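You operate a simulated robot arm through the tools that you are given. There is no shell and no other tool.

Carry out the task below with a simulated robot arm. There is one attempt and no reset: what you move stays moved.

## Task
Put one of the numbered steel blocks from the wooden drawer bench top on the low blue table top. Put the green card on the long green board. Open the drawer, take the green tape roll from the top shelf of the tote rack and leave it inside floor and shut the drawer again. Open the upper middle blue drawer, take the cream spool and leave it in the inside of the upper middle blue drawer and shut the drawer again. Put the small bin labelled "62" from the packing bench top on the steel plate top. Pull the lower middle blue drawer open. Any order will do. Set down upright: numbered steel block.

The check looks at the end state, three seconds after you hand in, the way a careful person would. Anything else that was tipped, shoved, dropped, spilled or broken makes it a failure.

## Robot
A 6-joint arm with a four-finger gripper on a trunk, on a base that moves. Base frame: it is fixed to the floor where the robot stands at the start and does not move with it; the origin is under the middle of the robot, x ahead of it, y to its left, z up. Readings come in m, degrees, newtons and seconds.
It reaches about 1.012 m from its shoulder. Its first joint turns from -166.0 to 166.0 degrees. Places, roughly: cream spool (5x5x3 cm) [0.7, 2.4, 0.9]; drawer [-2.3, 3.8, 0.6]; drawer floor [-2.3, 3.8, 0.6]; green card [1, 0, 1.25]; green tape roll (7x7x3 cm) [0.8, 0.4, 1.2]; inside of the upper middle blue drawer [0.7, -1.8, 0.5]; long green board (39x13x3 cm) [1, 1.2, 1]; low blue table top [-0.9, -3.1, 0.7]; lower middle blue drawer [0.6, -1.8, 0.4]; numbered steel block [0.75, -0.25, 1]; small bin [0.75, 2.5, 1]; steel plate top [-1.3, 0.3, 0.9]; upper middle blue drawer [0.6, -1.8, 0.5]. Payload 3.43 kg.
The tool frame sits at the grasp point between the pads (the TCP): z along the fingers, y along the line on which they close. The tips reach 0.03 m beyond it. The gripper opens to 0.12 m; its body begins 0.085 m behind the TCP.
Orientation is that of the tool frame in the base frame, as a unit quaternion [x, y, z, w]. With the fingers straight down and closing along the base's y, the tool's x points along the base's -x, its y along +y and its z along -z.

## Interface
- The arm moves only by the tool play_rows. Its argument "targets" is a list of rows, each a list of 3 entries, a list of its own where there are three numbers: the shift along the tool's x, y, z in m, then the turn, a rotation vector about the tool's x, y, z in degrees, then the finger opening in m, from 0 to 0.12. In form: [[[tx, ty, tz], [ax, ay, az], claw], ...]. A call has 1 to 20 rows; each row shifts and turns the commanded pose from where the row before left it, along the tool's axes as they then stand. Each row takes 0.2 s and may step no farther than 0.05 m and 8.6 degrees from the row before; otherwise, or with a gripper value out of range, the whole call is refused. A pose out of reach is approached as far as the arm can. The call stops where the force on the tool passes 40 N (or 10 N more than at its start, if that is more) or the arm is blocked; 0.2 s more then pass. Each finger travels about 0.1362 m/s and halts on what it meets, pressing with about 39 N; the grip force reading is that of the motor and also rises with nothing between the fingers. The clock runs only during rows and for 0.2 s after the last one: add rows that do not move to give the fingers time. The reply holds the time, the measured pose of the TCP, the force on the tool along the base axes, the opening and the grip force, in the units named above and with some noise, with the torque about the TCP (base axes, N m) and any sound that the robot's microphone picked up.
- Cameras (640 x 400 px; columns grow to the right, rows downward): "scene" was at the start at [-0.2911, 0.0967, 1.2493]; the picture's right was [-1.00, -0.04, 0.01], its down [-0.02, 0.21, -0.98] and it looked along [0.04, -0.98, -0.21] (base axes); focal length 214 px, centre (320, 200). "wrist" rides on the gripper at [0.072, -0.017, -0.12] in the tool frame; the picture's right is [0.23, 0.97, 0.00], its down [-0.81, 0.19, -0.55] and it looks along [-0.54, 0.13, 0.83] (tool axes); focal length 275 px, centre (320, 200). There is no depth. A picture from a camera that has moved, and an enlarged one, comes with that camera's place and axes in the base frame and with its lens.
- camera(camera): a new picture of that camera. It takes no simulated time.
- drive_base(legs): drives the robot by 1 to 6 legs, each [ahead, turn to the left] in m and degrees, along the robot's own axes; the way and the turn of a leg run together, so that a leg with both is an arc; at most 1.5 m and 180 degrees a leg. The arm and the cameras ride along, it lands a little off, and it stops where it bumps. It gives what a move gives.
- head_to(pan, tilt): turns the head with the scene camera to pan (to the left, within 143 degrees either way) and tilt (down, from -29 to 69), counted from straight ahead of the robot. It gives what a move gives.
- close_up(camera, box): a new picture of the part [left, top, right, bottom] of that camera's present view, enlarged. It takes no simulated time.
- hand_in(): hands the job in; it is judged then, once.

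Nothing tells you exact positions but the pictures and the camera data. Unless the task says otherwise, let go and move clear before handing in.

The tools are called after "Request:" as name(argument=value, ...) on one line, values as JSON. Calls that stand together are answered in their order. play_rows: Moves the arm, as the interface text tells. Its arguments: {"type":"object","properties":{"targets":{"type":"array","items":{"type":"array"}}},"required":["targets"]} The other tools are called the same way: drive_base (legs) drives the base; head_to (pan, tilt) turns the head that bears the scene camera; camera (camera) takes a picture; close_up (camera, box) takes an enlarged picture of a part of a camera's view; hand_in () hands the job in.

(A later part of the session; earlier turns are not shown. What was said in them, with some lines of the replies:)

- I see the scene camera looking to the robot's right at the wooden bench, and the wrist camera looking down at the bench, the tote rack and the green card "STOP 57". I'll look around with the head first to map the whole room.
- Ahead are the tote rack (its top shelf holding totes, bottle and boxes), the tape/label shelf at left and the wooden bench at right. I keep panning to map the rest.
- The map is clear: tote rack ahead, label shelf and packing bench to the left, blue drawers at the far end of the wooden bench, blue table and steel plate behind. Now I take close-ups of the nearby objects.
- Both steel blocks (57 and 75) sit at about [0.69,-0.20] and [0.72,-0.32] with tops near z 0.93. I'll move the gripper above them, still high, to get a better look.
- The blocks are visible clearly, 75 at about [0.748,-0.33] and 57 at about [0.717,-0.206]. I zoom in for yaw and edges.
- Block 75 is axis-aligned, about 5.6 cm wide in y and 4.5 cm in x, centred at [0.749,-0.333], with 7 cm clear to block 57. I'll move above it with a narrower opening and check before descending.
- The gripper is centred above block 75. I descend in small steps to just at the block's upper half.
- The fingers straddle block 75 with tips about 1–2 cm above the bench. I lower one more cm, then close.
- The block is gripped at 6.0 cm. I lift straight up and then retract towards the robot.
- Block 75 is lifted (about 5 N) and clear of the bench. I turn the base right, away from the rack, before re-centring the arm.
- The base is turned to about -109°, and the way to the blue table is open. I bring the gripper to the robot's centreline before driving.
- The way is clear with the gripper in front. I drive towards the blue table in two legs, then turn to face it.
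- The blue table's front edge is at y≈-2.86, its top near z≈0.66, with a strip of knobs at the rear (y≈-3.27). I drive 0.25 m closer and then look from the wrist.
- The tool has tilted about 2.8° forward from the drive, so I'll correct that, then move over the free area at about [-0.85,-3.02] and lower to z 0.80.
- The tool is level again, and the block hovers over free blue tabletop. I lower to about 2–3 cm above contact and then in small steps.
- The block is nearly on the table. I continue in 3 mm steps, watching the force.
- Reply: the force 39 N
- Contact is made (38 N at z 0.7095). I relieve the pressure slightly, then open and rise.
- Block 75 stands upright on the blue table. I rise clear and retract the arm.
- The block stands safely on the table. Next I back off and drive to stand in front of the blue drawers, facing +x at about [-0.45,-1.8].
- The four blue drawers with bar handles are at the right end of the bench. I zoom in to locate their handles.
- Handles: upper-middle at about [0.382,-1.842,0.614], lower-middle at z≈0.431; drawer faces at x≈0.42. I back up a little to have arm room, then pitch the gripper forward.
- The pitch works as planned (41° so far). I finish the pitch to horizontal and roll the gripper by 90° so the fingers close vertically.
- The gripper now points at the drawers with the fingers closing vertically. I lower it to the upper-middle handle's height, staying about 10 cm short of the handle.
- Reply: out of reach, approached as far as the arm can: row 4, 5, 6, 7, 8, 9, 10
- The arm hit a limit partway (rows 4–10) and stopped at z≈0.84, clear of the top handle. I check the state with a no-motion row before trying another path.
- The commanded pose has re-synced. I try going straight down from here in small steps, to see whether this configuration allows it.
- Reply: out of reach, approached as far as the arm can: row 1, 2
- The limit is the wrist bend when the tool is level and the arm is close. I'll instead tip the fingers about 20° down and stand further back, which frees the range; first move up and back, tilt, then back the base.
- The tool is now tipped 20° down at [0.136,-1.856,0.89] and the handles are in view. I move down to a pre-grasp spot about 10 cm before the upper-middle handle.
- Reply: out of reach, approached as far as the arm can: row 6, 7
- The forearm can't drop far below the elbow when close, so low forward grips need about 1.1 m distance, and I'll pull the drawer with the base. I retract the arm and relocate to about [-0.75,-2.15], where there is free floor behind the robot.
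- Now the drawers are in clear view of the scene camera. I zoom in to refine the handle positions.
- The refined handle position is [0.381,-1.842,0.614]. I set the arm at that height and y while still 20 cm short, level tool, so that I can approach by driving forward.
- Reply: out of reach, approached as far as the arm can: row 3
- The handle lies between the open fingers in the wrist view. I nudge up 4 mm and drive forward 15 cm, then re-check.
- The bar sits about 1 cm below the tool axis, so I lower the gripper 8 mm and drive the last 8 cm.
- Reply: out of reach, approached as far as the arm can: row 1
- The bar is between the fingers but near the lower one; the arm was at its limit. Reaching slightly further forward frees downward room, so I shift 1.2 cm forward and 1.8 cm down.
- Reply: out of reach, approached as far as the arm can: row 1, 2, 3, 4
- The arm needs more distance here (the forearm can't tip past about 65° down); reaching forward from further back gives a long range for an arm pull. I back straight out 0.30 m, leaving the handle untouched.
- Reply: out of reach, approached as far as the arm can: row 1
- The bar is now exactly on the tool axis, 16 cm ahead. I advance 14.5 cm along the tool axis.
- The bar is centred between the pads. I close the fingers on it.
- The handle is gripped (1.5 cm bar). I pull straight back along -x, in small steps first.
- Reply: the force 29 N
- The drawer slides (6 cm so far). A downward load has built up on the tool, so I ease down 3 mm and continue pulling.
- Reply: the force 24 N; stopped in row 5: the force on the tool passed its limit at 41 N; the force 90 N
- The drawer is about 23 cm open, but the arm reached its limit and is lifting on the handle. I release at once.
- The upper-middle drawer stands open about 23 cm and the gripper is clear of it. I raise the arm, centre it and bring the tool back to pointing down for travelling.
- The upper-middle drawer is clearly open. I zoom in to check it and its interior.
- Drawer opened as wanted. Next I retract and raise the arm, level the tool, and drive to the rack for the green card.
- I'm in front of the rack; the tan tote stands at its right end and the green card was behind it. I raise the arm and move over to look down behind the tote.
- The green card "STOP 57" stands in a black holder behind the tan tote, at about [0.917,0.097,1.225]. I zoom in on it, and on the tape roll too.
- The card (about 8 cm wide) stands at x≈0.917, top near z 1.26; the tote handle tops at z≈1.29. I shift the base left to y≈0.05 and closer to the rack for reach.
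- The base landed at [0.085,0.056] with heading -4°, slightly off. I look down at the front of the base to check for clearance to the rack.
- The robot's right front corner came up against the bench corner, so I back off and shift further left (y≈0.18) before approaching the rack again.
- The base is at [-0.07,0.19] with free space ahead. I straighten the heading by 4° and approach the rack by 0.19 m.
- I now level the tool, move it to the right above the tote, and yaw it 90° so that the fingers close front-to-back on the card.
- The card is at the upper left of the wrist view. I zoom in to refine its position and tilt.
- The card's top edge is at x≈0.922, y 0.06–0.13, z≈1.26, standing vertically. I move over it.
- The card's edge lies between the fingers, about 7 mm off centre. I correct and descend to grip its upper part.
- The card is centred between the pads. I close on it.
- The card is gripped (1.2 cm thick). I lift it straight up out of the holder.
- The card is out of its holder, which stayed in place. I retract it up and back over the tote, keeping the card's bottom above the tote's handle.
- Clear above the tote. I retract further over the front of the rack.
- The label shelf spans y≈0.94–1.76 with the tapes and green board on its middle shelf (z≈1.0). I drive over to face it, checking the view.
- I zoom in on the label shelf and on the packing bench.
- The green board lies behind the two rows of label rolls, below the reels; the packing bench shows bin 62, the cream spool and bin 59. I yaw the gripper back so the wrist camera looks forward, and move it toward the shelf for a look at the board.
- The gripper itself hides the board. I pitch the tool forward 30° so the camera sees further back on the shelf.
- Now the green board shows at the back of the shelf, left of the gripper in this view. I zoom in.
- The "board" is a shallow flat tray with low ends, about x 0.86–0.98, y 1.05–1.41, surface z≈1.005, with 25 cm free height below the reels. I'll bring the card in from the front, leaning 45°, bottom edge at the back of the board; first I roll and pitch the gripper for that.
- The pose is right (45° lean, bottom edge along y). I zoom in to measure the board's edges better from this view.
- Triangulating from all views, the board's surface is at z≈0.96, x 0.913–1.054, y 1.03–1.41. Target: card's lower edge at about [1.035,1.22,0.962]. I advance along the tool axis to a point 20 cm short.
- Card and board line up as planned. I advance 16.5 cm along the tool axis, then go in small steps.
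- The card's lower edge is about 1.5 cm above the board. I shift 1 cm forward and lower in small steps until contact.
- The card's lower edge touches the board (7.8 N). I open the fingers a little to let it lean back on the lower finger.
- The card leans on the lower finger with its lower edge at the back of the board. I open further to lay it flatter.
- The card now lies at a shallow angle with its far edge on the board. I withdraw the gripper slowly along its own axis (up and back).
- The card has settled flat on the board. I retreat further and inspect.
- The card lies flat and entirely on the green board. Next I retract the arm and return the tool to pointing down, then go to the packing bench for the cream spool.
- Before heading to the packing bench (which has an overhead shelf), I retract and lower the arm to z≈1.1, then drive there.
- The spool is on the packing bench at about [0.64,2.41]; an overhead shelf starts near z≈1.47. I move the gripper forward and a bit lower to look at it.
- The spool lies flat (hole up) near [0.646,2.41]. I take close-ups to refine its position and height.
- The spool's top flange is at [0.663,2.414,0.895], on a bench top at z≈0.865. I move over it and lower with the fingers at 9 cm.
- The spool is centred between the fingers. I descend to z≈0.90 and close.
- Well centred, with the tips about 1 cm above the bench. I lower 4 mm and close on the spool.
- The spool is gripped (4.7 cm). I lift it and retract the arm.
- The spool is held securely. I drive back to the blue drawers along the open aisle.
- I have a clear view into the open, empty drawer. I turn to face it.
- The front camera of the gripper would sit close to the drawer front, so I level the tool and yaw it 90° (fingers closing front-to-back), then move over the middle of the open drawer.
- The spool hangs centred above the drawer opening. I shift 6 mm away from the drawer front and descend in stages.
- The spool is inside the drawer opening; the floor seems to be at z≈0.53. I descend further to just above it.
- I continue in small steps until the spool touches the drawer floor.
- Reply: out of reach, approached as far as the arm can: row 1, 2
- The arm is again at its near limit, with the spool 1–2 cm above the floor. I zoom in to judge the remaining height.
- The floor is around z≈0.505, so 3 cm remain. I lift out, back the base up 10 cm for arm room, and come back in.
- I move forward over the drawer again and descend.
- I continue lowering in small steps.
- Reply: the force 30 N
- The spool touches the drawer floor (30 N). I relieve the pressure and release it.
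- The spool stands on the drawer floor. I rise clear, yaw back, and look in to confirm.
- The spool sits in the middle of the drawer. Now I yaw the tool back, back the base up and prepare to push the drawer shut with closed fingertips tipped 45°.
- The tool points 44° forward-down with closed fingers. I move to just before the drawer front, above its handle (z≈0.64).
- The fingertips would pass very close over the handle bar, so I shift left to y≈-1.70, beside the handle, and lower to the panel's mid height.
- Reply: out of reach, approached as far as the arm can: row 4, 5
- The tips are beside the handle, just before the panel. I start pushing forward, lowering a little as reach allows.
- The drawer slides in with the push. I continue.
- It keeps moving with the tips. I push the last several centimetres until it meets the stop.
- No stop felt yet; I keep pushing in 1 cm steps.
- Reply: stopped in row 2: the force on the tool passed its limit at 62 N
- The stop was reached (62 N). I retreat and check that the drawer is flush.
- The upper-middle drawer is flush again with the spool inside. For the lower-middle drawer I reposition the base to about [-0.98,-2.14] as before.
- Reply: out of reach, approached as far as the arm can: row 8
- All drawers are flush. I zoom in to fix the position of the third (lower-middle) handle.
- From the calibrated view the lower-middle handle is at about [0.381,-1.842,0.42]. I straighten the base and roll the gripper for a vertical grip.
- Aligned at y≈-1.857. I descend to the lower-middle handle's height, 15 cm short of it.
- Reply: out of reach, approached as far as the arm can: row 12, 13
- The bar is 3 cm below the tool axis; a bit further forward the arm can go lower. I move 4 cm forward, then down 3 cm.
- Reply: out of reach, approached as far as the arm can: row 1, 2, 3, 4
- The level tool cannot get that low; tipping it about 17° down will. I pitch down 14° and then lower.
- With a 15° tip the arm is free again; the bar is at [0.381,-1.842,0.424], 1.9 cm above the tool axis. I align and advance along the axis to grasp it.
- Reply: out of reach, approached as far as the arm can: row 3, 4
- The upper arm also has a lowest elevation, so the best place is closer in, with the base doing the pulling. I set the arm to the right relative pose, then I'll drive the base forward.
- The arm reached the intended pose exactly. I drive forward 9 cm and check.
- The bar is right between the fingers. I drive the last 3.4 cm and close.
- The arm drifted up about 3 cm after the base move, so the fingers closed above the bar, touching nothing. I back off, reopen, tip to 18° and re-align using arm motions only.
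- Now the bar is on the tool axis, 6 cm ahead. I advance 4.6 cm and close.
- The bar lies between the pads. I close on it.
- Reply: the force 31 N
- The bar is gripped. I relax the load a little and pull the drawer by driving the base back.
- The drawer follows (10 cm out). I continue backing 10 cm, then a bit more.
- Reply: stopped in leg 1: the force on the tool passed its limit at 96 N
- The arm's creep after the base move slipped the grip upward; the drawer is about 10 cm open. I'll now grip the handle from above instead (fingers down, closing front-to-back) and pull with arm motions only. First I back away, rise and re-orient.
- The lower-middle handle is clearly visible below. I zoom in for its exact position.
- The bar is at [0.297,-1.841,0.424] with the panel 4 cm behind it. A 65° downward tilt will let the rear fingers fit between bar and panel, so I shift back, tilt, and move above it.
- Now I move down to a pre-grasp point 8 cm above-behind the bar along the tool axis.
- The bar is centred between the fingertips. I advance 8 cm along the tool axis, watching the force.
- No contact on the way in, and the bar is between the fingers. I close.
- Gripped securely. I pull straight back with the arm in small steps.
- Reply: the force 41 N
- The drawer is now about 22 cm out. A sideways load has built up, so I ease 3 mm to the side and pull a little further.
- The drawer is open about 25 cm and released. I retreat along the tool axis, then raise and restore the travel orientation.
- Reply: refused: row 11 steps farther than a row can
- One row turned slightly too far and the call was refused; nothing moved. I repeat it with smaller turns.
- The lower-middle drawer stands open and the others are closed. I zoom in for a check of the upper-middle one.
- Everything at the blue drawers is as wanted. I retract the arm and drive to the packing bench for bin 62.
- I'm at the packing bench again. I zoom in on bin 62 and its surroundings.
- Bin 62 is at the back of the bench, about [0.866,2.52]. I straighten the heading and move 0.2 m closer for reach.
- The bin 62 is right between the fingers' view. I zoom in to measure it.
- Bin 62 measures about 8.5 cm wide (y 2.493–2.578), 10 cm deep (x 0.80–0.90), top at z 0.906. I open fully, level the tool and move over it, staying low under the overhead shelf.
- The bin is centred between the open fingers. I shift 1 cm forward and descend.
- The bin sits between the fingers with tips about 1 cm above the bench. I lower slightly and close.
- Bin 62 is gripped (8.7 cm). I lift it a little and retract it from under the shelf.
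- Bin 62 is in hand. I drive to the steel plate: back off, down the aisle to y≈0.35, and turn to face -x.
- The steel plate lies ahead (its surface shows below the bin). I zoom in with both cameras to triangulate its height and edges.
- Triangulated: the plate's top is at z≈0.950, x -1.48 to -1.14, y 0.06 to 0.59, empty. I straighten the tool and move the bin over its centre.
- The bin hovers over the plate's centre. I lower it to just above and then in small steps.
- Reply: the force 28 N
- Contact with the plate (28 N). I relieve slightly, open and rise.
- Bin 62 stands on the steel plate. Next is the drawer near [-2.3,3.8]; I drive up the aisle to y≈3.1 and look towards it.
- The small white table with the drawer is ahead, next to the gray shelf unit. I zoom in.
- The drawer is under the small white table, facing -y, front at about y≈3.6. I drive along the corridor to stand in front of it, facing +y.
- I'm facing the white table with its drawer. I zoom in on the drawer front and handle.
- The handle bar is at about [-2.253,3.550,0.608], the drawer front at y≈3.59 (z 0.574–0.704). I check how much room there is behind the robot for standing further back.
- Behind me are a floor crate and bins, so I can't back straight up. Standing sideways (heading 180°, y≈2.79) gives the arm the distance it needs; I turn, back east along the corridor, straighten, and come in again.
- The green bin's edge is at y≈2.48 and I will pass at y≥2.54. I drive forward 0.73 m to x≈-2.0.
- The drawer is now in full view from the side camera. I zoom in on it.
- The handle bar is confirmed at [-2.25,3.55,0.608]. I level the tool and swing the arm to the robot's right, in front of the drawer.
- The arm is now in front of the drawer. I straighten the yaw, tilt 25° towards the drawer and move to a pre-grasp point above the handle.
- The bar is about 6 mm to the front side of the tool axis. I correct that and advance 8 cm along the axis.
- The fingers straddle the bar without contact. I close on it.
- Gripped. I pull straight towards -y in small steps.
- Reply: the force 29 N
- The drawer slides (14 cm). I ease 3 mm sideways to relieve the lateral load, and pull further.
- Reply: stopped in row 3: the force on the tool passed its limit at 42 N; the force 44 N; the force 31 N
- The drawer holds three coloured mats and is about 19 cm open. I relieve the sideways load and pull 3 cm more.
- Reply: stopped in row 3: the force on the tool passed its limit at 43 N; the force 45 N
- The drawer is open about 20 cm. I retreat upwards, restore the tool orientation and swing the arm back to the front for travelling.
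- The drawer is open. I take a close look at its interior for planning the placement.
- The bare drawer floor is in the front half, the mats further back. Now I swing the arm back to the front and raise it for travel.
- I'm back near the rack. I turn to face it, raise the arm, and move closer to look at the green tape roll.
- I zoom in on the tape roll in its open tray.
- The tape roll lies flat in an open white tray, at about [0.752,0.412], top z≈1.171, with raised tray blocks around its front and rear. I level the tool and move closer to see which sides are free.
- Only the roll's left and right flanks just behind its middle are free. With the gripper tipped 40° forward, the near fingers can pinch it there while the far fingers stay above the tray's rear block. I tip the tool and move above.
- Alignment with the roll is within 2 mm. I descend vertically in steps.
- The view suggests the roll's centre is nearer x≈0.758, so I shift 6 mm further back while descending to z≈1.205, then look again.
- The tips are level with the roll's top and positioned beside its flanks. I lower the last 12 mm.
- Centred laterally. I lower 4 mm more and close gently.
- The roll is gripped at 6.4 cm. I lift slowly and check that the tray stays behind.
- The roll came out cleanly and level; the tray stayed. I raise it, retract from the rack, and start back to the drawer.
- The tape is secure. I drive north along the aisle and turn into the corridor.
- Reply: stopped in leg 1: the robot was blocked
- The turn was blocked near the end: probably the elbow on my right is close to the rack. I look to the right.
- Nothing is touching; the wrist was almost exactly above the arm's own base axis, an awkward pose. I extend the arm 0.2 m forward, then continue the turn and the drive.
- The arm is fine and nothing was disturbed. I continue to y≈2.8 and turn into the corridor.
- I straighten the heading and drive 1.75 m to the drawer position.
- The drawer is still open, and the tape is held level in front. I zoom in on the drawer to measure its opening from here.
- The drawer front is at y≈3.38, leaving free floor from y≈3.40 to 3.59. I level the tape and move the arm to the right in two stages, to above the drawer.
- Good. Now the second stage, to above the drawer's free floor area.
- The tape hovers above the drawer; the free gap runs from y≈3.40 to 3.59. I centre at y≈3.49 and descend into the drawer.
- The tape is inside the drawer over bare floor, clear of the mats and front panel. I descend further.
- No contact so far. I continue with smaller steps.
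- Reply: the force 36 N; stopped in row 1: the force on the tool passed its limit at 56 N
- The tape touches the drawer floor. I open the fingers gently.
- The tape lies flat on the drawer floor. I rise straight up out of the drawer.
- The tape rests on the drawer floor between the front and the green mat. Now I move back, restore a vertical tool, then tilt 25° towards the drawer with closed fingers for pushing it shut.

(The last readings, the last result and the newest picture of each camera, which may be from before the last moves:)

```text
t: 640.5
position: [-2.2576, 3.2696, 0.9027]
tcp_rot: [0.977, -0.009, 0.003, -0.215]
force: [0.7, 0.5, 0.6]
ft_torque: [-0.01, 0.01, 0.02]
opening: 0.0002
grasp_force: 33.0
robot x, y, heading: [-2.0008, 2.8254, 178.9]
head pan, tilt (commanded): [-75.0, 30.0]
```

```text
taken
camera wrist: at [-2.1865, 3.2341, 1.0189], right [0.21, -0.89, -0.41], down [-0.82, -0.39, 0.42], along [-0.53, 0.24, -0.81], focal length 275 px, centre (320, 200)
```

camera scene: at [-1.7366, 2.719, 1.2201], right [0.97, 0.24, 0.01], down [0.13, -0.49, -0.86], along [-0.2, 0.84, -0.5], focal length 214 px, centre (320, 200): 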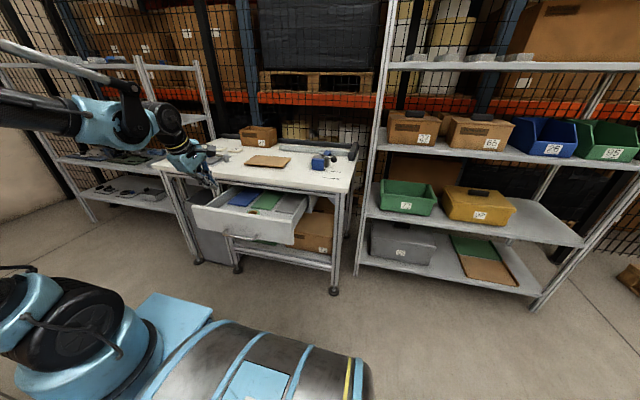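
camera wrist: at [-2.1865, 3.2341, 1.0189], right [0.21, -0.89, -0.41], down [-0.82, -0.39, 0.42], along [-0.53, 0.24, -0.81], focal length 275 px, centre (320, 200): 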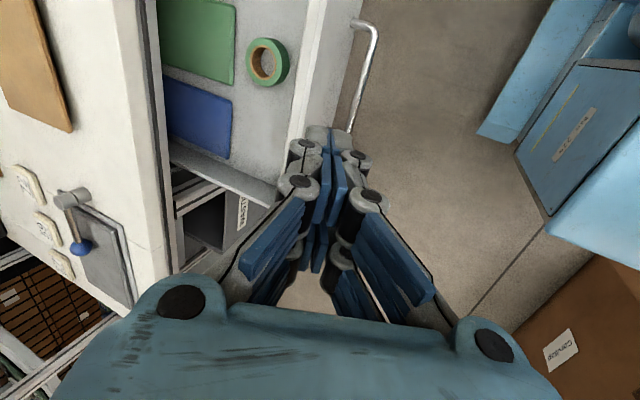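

The tape is clearly seen on the drawer floor. I move to the right of the handle, just before the drawer front at its mid height.

Request:
play_rows(targets=[[[0.0274, 0.0069, 0.0241], [0, 0, 0], 0.0], [[0.0274, 0.0069, 0.0241], [0, 0, 0], 0.0], [[0.0274, 0.0099, 0.0241], [0, 0, 0], 0.0], [[0.0274, 0.0099, 0.0345], [0, 0, 0], 0.0], [[0.0274, 0.0099, 0.0345], [0, 0, 0], 0.0], [[0, 0.013, 0.045], [0, 0, 0], 0.0], [[0, 0.0131, 0.0451], [0, 0, 0], 0.0], [[0, 0, 0.01], [0, 0, 0], 0.0], [[0, 0, 0], [0, 0, 0], 0.0]])

Request:
camera(camera="wrist")

Request:
close_up(camera="scene", box=[170, 140, 350, 260])

```text
t: 642.5
position: [-2.1197, 3.3038, 0.6542]
tcp_rot: [0.977, -0.009, 0.003, -0.213]
force: [0.6, 0.1, 0.1]
ft_torque: [0.0, -0.03, 0.01]
opening: 0.0001
grasp_force: 33.6
robot x, y, heading: [-2.0039, 2.8295, 179.0]
head pan, tilt (commanded): [-75.0, 30.0]
```

```text
taken
camera wrist: at [-2.0486, 3.2692, 0.7704], right [0.21, -0.89, -0.41], down [-0.82, -0.39, 0.42], along [-0.53, 0.24, -0.81], focal length 275 px, centre (320, 200)
```

wrist: 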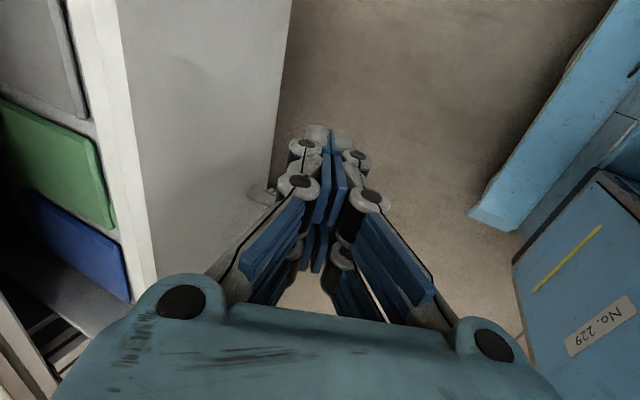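

```text
3.33 times, centred on (260, 200) of scene
camera zoom: at [-1.7366, 2.7191, 1.2201], right [0.97, 0.24, 0.01], down [0.13, -0.49, -0.86], along [-0.2, 0.84, -0.5], focal length 715 px, centre (520, 200)
```

zoom: 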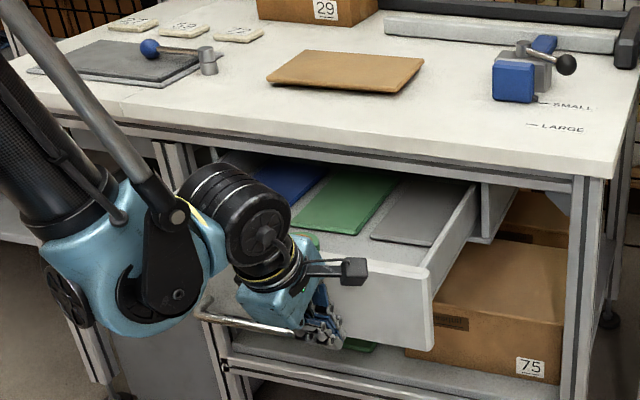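

Positioned right of the handle. I shift 2 cm further from it and begin to push towards +y.

Request:
play_rows(targets=[[[0.02, 0, 0], [0, 0, 0], 0.0], [[-0.0004, -0.0182, 0.0084], [0, 0, 0], 0.0], [[-0.0004, -0.0182, 0.0084], [0, 0, 0], 0.0], [[-0.0004, -0.0182, 0.0084], [0, 0, 0], 0.0], [[-0.0004, -0.0182, 0.0084], [0, 0, 0], 0.0]])

Request:
camera(camera="wrist")

Request:
close_up(camera="scene", box=[170, 140, 350, 260])

```text
t: 643.7
position: [-2.0976, 3.3837, 0.6535]
tcp_rot: [0.977, -0.01, 0.003, -0.214]
force: [0.0, -0.4, 0.3]
ft_torque: [0.02, 0.01, -0.01]
opening: 0.0
grasp_force: 33.4
robot x, y, heading: [-2.0032, 2.8287, 178.9]
head pan, tilt (commanded): [-75.0, 30.0]
```

```text
taken
camera wrist: at [-2.0269, 3.3482, 0.7712], right [0.21, -0.89, -0.41], down [-0.82, -0.39, 0.42], along [-0.53, 0.24, -0.81], focal length 275 px, centre (320, 200)
```

wrist: 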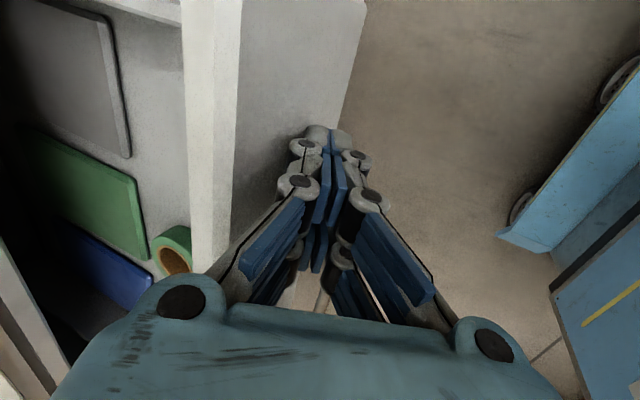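

```text
3.33 times, centred on (260, 200) of scene
camera zoom: at [-1.7366, 2.7191, 1.2201], right [0.97, 0.24, 0.01], down [0.13, -0.49, -0.86], along [-0.2, 0.84, -0.5], focal length 715 px, centre (520, 200)
```

zoom: 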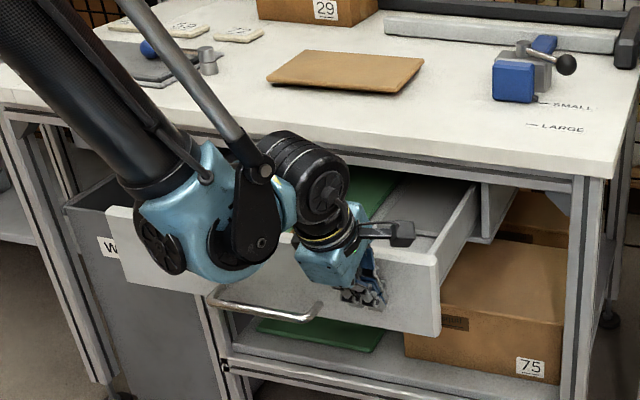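

The drawer is being pushed in. I continue.

Request:
play_rows(targets=[[[-0.0004, -0.0182, 0.0084], [0, 0, 0], 0.0], [[-0.0004, -0.0182, 0.0084], [0, 0, 0], 0.0], [[-0.0004, -0.0182, 0.0084], [0, 0, 0], 0.0], [[-0.0004, -0.0182, 0.0084], [0, 0, 0], 0.0]])

Request:
play_rows(targets=[[[-0.0003, -0.0136, 0.0063], [0, 0, 0], 0.0], [[-0.0003, -0.0136, 0.0063], [0, 0, 0], 0.0], [[-0.0003, -0.0136, 0.0063], [0, 0, 0], 0.0]])

Request:
close_up(camera="scene", box=[170, 140, 350, 260])

```text
t: 644.7
position: [-2.1014, 3.4631, 0.6516]
tcp_rot: [0.977, -0.009, 0.003, -0.214]
force: [1.1, 0.1, -0.6]
ft_torque: [-0.02, -0.03, 0.02]
opening: 0.0001
grasp_force: 33.4
robot x, y, heading: [-2.0059, 2.8291, 178.7]
head pan, tilt (commanded): [-75.0, 30.0]
```

```text
t: 645.5
position: [-2.1006, 3.5099, 0.6523]
tcp_rot: [0.977, -0.009, 0.003, -0.214]
force: [-0.6, 0.7, 0.1]
ft_torque: [0.01, -0.01, 0.01]
opening: 0.0
grasp_force: 33.4
robot x, y, heading: [-2.0061, 2.8275, 179.1]
head pan, tilt (commanded): [-75.0, 30.0]
```

```text
3.33 times, centred on (260, 200) of scene
camera zoom: at [-1.7366, 2.7191, 1.2201], right [0.97, 0.24, 0.01], down [0.13, -0.49, -0.86], along [-0.2, 0.84, -0.5], focal length 715 px, centre (520, 200)
```

zoom: 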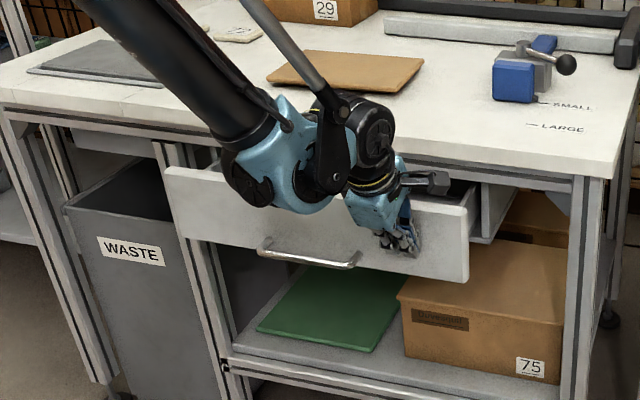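

Nearly shut. I push the last few centimetres until the stop is felt.

Request:
play_rows(targets=[[[-0.0003, -0.0136, 0.0063], [0, 0, 0], 0.0], [[-0.0003, -0.0136, 0.0063], [0, 0, 0], 0.0], [[-0.0002, -0.0091, 0.0042], [0, 0, 0], 0.0], [[0, 0, 0], [0, 0, 0], 0.0]])

Request:
close_up(camera="scene", box=[170, 140, 350, 260])

```text
t: 646.5
position: [-2.0995, 3.5496, 0.652]
tcp_rot: [0.977, -0.01, 0.003, -0.214]
force: [-0.3, 0.6, 0.1]
ft_torque: [0.0, 0.03, -0.01]
opening: 0.0001
grasp_force: 33.3
robot x, y, heading: [-2.0019, 2.8267, 178.8]
head pan, tilt (commanded): [-75.0, 30.0]
```

```text
3.33 times, centred on (260, 200) of scene
camera zoom: at [-1.7366, 2.7191, 1.2201], right [0.97, 0.24, 0.01], down [0.13, -0.49, -0.86], along [-0.2, 0.84, -0.5], focal length 715 px, centre (520, 200)
```

zoom: 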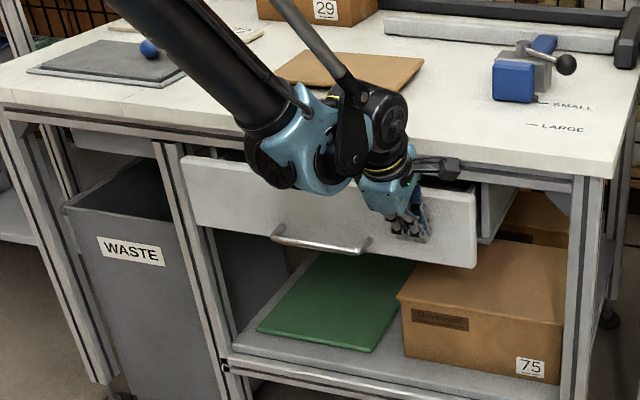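

By measurement the front is back near its original plane. I push gently further until a stop is felt.

Request:
play_rows(targets=[[[-0.0001, -0.0045, 0.0021], [0, 0, 0], 0.0], [[-0.0001, -0.0045, 0.0021], [0, 0, 0], 0.0], [[0, 0, 0], [0, 0, 0], 0.0]])

Request:
play_rows(targets=[[[-0.0001, -0.0045, 0.0021], [0, 0, 0], 0.0], [[-0.0001, -0.0045, 0.0021], [0, 0, 0], 0.0], [[0, 0, 0], [0, 0, 0], 0.0]])

```text
t: 647.3
position: [-2.1001, 3.5599, 0.6522]
tcp_rot: [0.977, -0.009, 0.003, -0.214]
force: [1.1, -1.0, 0.6]
ft_torque: [-0.01, -0.02, 0.04]
opening: 0.0
grasp_force: 33.2
robot x, y, heading: [-1.9996, 2.8275, 178.6]
head pan, tilt (commanded): [-75.0, 30.0]
```

```text
t: 648.2
position: [-2.0905, 3.5663, 0.6536]
tcp_rot: [0.977, -0.012, -0.003, -0.212]
force: [2.5, -10.5, 1.8]
ft_torque: [-0.14, -0.03, 0.19]
opening: 0.0
grasp_force: 33.6
robot x, y, heading: [-2.005, 2.8293, 178.9]
head pan, tilt (commanded): [-75.0, 30.0]
stopped in row 3: the force on the tool passed its limit at 41 N (the readings are from after the stop); the commanded pose is now the measured one
```

The stop is felt (41 N): the drawer is shut. I retreat and check.

Request:
play_rows(targets=[[[0, 0.0273, -0.0126], [0, 0, 0], 0.0], [[0, 0.0364, -0.0168], [0, 0, 0], 0.0], [[0, 0.0364, -0.0168], [0, 0, 0], 0.0], [[0, 0.0364, -0.0168], [0, 0, 0], 0.0], [[0, 0.0364, -0.0168], [0, 0, 0], 0.0], [[0, 0, -0.045], [0, 0, 0], 0.0], [[0, 0, -0.045], [0, 0, 0], 0.0], [[0, 0, -0.045], [0, 0, 0], 0.0], [[0, 0, -0.045], [0, 0, 0], 0.0], [[0, 0, -0.045], [0, 0, 0], 0.0], [[0, 0, 0], [-8.33, 0, 0], 0.02], [[0, 0, 0], [-8.33, 0, 0], 0.04], [[0, 0, 0], [-8.33, 0, 0], 0.06], [[0, 0, 0], [0, 0, 0], 0.08]])

Request:
camera(camera="scene")

Request:
close_up(camera="scene", box=[170, 140, 350, 260])

```text
t: 651.2
position: [-2.0969, 3.2813, 0.8601]
tcp_rot: [1.0, -0.01, -0.006, 0.005]
force: [0.1, 0.7, 0.4]
ft_torque: [-0.02, 0.0, 0.0]
opening: 0.0799
grasp_force: 0.0
robot x, y, heading: [-2.0052, 2.8285, 179.0]
head pan, tilt (commanded): [-75.0, 30.0]
```

```text
taken
camera scene: at [-1.7366, 2.7191, 1.2201], right [0.97, 0.24, 0.01], down [0.13, -0.49, -0.86], along [-0.2, 0.84, -0.5], focal length 214 px, centre (320, 200)
```

scene: 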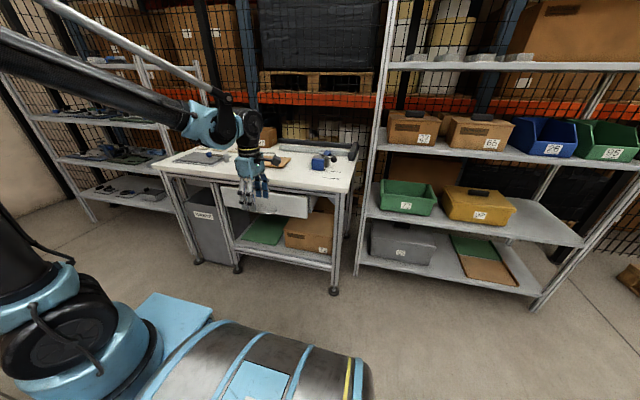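

```text
3.33 times, centred on (260, 200) of scene
camera zoom: at [-1.7366, 2.7191, 1.2201], right [0.97, 0.24, 0.01], down [0.13, -0.49, -0.86], along [-0.2, 0.84, -0.5], focal length 715 px, centre (520, 200)
```

zoom: 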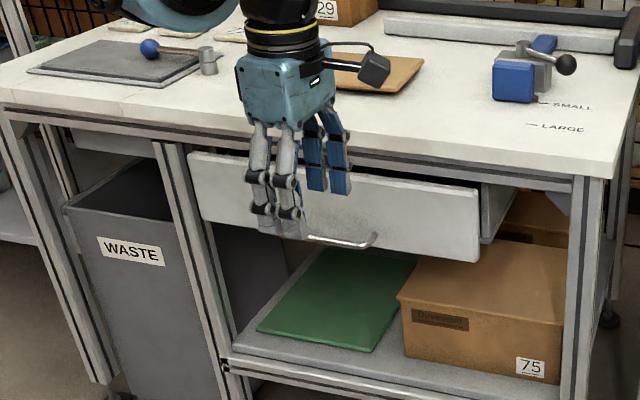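

The drawer is shut, flush as at the start. I swing the arm clear to the robot's front in two stages.

Request:
play_rows(targets=[[[-0.04, 0.008, -0.01], [0, 0, 0], 0.08], [[-0.04, 0.008, -0.01], [0, 0, 0], 0.08], [[-0.04, 0.008, -0.01], [0, 0, 0], 0.08], [[-0.04, 0.008, -0.01], [0, 0, 0], 0.08], [[-0.04, 0.008, -0.02], [0, 0, 0], 0.08], [[-0.04, 0.008, -0.02], [0, 0, 0], 0.08], [[-0.04, 0.008, -0.02], [0, 0, 0], 0.08], [[-0.04, 0.008, -0.02], [0, 0, 0], 0.08], [[-0.04, 0.008, -0.02], [0, 0, 0], 0.08], [[-0.04, 0.008, -0.02], [0, 0, 0], 0.08], [[-0.01, 0.04, -0.015], [0, 0, 0], 0.08], [[-0.01, 0.04, -0.015], [0, 0, 0], 0.08], [[-0.01, 0.04, -0.015], [0, 0, 0], 0.08], [[-0.01, 0.04, -0.015], [0, 0, 0], 0.08], [[-0.01, 0.04, -0.015], [0, 0, 0], 0.08], [[-0.01, 0.04, -0.015], [0, 0, 0], 0.08], [[-0.01, 0.04, -0.015], [0, 0, 0], 0.08], [[-0.01, 0.04, -0.015], [0, 0, 0], 0.08], [[-0.01, 0.03, -0.015], [0, 0, 0], 0.08], [[0, 0, 0], [0, 0, 0], 0.08]])

Request:
camera(camera="scene")

Request:
close_up(camera="scene", box=[140, 120, 380, 290])

```text
t: 655.4
position: [-2.5906, 2.864, 1.1646]
tcp_rot: [1.0, -0.009, -0.005, 0.003]
force: [0.0, 0.6, 1.0]
ft_torque: [-0.01, -0.01, 0.01]
opening: 0.0798
grasp_force: 0.0
robot x, y, heading: [-2.0067, 2.8274, 179.0]
head pan, tilt (commanded): [-75.0, 30.0]
```

```text
taken
camera scene: at [-1.7366, 2.719, 1.2201], right [0.97, 0.24, 0.01], down [0.13, -0.49, -0.86], along [-0.2, 0.84, -0.5], focal length 214 px, centre (320, 200)
```

scene: 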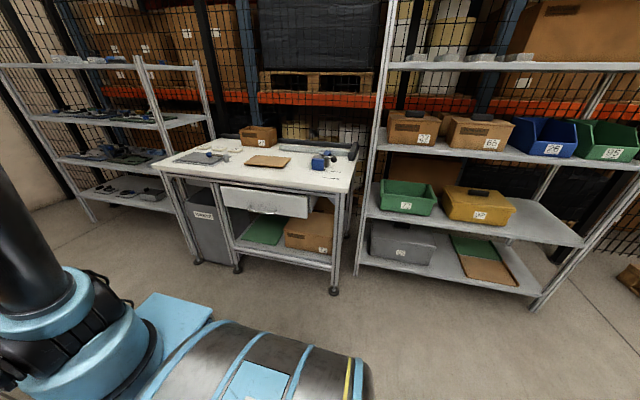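

```text
2.35 times, centred on (260, 205) of scene
camera zoom: at [-1.7366, 2.719, 1.2201], right [0.97, 0.24, 0.01], down [0.13, -0.49, -0.86], along [-0.2, 0.84, -0.5], focal length 505 px, centre (461, 188)
```

zoom: 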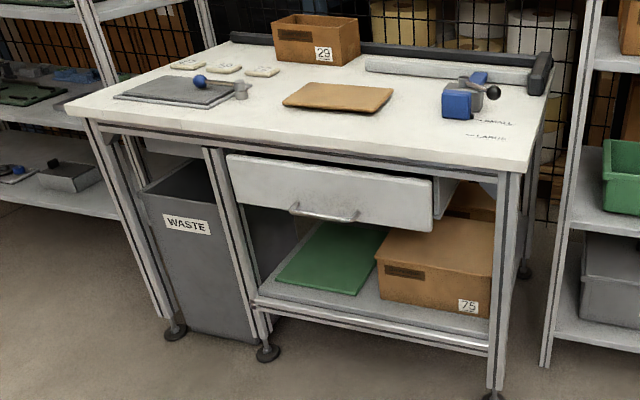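

The drawer is shut and the table's things are untouched. As a final check I back out of the corridor and look over the other places from the aisle.

Request:
drive_base(legs=[[-1.0, 0], [-0.75, 0], [0, 90]])

Request:
head_to(pan=20, tilt=10)

Request:
camera(camera="scene")

Request:
head_to(pan=-25, tilt=10)

Request:
camera(camera="scene")

```text
t: 668.8
position: [-0.3096, 2.1799, 1.1645]
tcp_rot: [0.725, 0.688, 0.0, 0.007]
force: [0.6, 1.0, -0.5]
ft_torque: [-0.01, -0.04, -0.02]
opening: 0.08
grasp_force: 0.0
robot x, y, heading: [-0.2624, 2.768, -93.0]
head pan, tilt (commanded): [-75.0, 30.0]
```

```text
t: 670.5
position: [-0.3073, 2.1948, 1.1705]
tcp_rot: [0.725, 0.688, -0.006, 0.011]
force: [0.4, 0.3, 0.0]
ft_torque: [0.05, 0.03, -0.01]
opening: 0.08
grasp_force: 0.1
robot x, y, heading: [-0.2604, 2.7655, -93.0]
head pan, tilt (commanded): [20.0, 10.0]
```

```text
taken
camera scene: at [-0.0305, 2.961, 1.2516], right [-0.96, -0.29, 0.0], down [-0.05, 0.18, -0.98], along [0.29, -0.94, -0.19], focal length 214 px, centre (320, 200)
```

scene: 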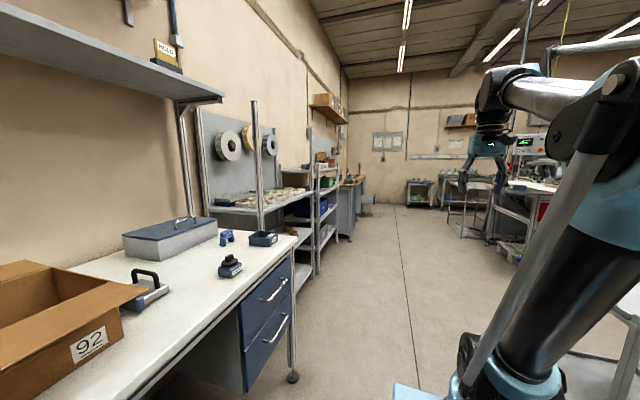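

```text
t: 671.6
position: [-0.3074, 2.1954, 1.1715]
tcp_rot: [0.726, 0.688, -0.005, 0.011]
force: [0.8, 0.3, -0.3]
ft_torque: [0.0, -0.01, 0.01]
opening: 0.08
grasp_force: 0.0
robot x, y, heading: [-0.2623, 2.7655, -92.7]
head pan, tilt (commanded): [-25.0, 10.0]
```

```text
taken
camera scene: at [-0.1012, 2.9677, 1.2516], right [-0.88, 0.47, 0.01], down [0.08, 0.17, -0.98], along [-0.46, -0.87, -0.19], focal length 214 px, centre (320, 200)
```

scene: 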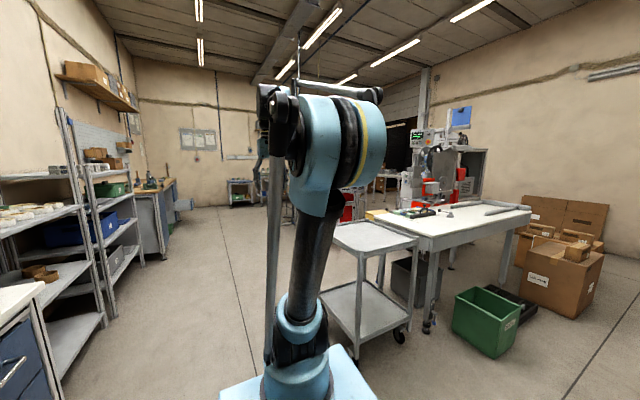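

Everything looks in order here. I drive down the aisle to check the rack, plate, drawers and blue table.

Request:
drive_base(legs=[[0, 2.5], [1.3, 0], [1.0, 0]])

Request:
head_to(pan=75, tilt=12)

Request:
camera(camera="scene")

Request:
head_to(pan=15, tilt=15)

Request:
camera(camera="scene")

Request:
head_to(pan=-70, tilt=20)

Request:
camera(camera="scene")

```text
t: 683.4
position: [-0.3628, -0.0976, 1.1711]
tcp_rot: [0.721, 0.692, -0.004, 0.011]
force: [0.2, 0.2, 0.7]
ft_torque: [0.01, 0.0, 0.04]
opening: 0.0801
grasp_force: 0.0
robot x, y, heading: [-0.3252, 0.4781, -92.3]
head pan, tilt (commanded): [-25.0, 10.0]
```

```text
t: 685.2
position: [-0.363, -0.0817, 1.1785]
tcp_rot: [0.721, 0.693, -0.01, 0.016]
force: [-0.7, 0.0, 0.0]
ft_torque: [0.0, -0.01, 0.0]
opening: 0.08
grasp_force: 0.1
robot x, y, heading: [-0.3239, 0.4745, -92.5]
head pan, tilt (commanded): [75.0, 12.0]
```

```text
taken
camera scene: at [-0.0346, 0.7332, 1.2492], right [-0.3, -0.95, -0.01], down [-0.2, 0.07, -0.98], along [0.93, -0.29, -0.21], focal length 214 px, centre (320, 200)
```

scene: 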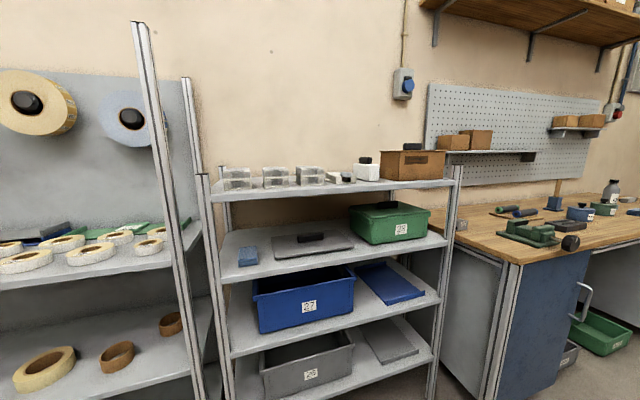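

```text
t: 686.5
position: [-0.3632, -0.0833, 1.1779]
tcp_rot: [0.721, 0.693, -0.009, 0.016]
force: [0.5, 0.0, -1.2]
ft_torque: [0.01, -0.01, -0.03]
opening: 0.0799
grasp_force: 0.2
robot x, y, heading: [-0.3248, 0.47, -92.5]
head pan, tilt (commanded): [15.0, 15.0]
```

```text
taken
camera scene: at [-0.1029, 0.6699, 1.2434], right [-0.98, -0.22, 0.0], down [-0.06, 0.27, -0.96], along [0.21, -0.94, -0.27], focal length 214 px, centre (320, 200)
```

scene: 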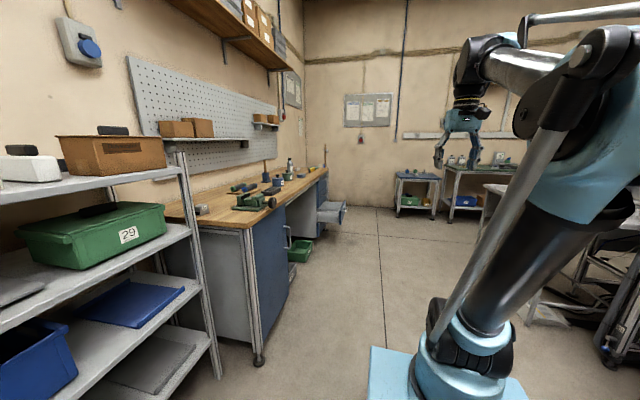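

```text
t: 688.1
position: [-0.3629, -0.0822, 1.178]
tcp_rot: [0.721, 0.692, -0.01, 0.016]
force: [-0.8, 0.8, -1.2]
ft_torque: [0.0, 0.05, -0.01]
opening: 0.0804
grasp_force: 0.0
robot x, y, heading: [-0.3257, 0.4788, -92.3]
head pan, tilt (commanded): [-70.0, 20.0]
```

```text
taken
camera scene: at [-0.2123, 0.7327, 1.236], right [-0.31, 0.95, 0.01], down [0.33, 0.12, -0.94], along [-0.89, -0.28, -0.35], focal length 214 px, centre (320, 200)
```

scene: 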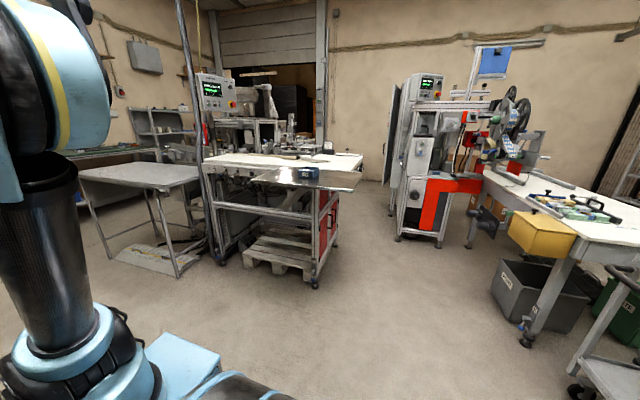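

The rack, bench, plate with bin 62 and the open lower drawer all look right. I zoom in once more on the far blue table and the drawers.

Request:
head_to(pan=10, tilt=15)

Request:
close_up(camera="scene", box=[220, 150, 460, 250])

Request:
close_up(camera="scene", box=[350, 150, 450, 220])

```text
t: 689.6
position: [-0.3631, -0.0826, 1.1778]
tcp_rot: [0.721, 0.692, -0.009, 0.015]
force: [-1.0, 0.1, 1.2]
ft_torque: [0.01, 0.0, 0.02]
opening: 0.0799
grasp_force: 0.0
robot x, y, heading: [-0.3218, 0.4761, -92.3]
head pan, tilt (commanded): [10.0, 15.0]
```

```text
2.67 times, centred on (340, 200) of scene
camera zoom: at [-0.1111, 0.6684, 1.2434], right [-0.99, -0.13, 0.0], down [-0.03, 0.27, -0.96], along [0.13, -0.95, -0.27], focal length 572 px, centre (267, 200)
```

zoom: 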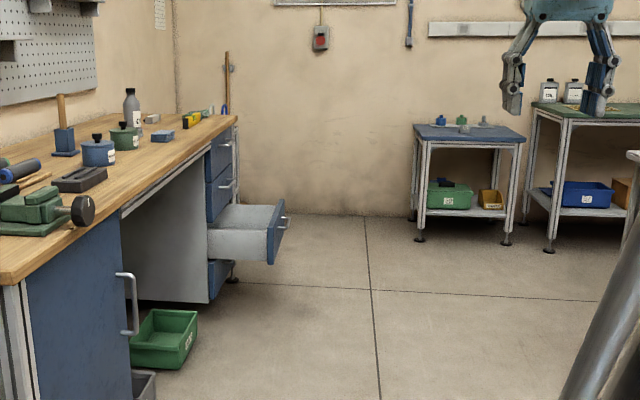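

```text
5.71 times, centred on (400, 185) of scene
camera zoom: at [-0.1111, 0.6684, 1.2434], right [-0.99, -0.13, 0.0], down [-0.03, 0.27, -0.96], along [0.13, -0.95, -0.27], focal length 1226 px, centre (-137, 286)
```

zoom: 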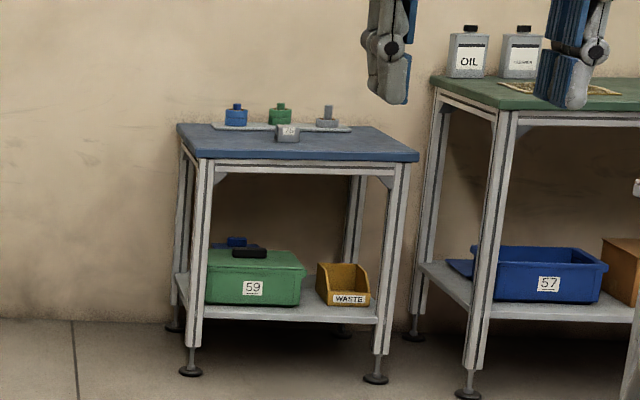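

The final look shows everything where the task wants it:

- **Block 75** stands upright on the blue table.
- **Blue drawers:** the lower-middle one is open. The upper-middle one is shut with the spool inside.
- **Bin 62** is on the steel plate.
- **Green card** was laid flat on the green board.
- **Tape roll** is inside the shut drawer.

The gripper is empty and clear, so I hand in.

Request:
hand_in()

```text
The job is handed in.
```

I finished all six parts of the task and handed the job in. I haven't seen the result of the check.

- **Steel block:** block 75 stands upright on the low blue table.
- **Green card:** it lies flat on the long green board.
- **Green tape roll:** it is on the floor of the drawer under the white table, and that drawer is shut again.
- **Cream spool:** it is inside the upper middle blue drawer, which is shut again.
- **Small bin "62":** it stands on the steel plate.
- **Lower middle blue drawer:** it is open about 25 cm.

Two things happened on the way:

- **Bench contact:** the robot's front corner came up against the wooden bench once while I was lining up at the rack.
- **Blocked turn:** one turn near the rack stopped early as "blocked", for a reason I could not identify.

I saw nothing moved or knocked over after either one, and a last look around the room showed the other items in place.
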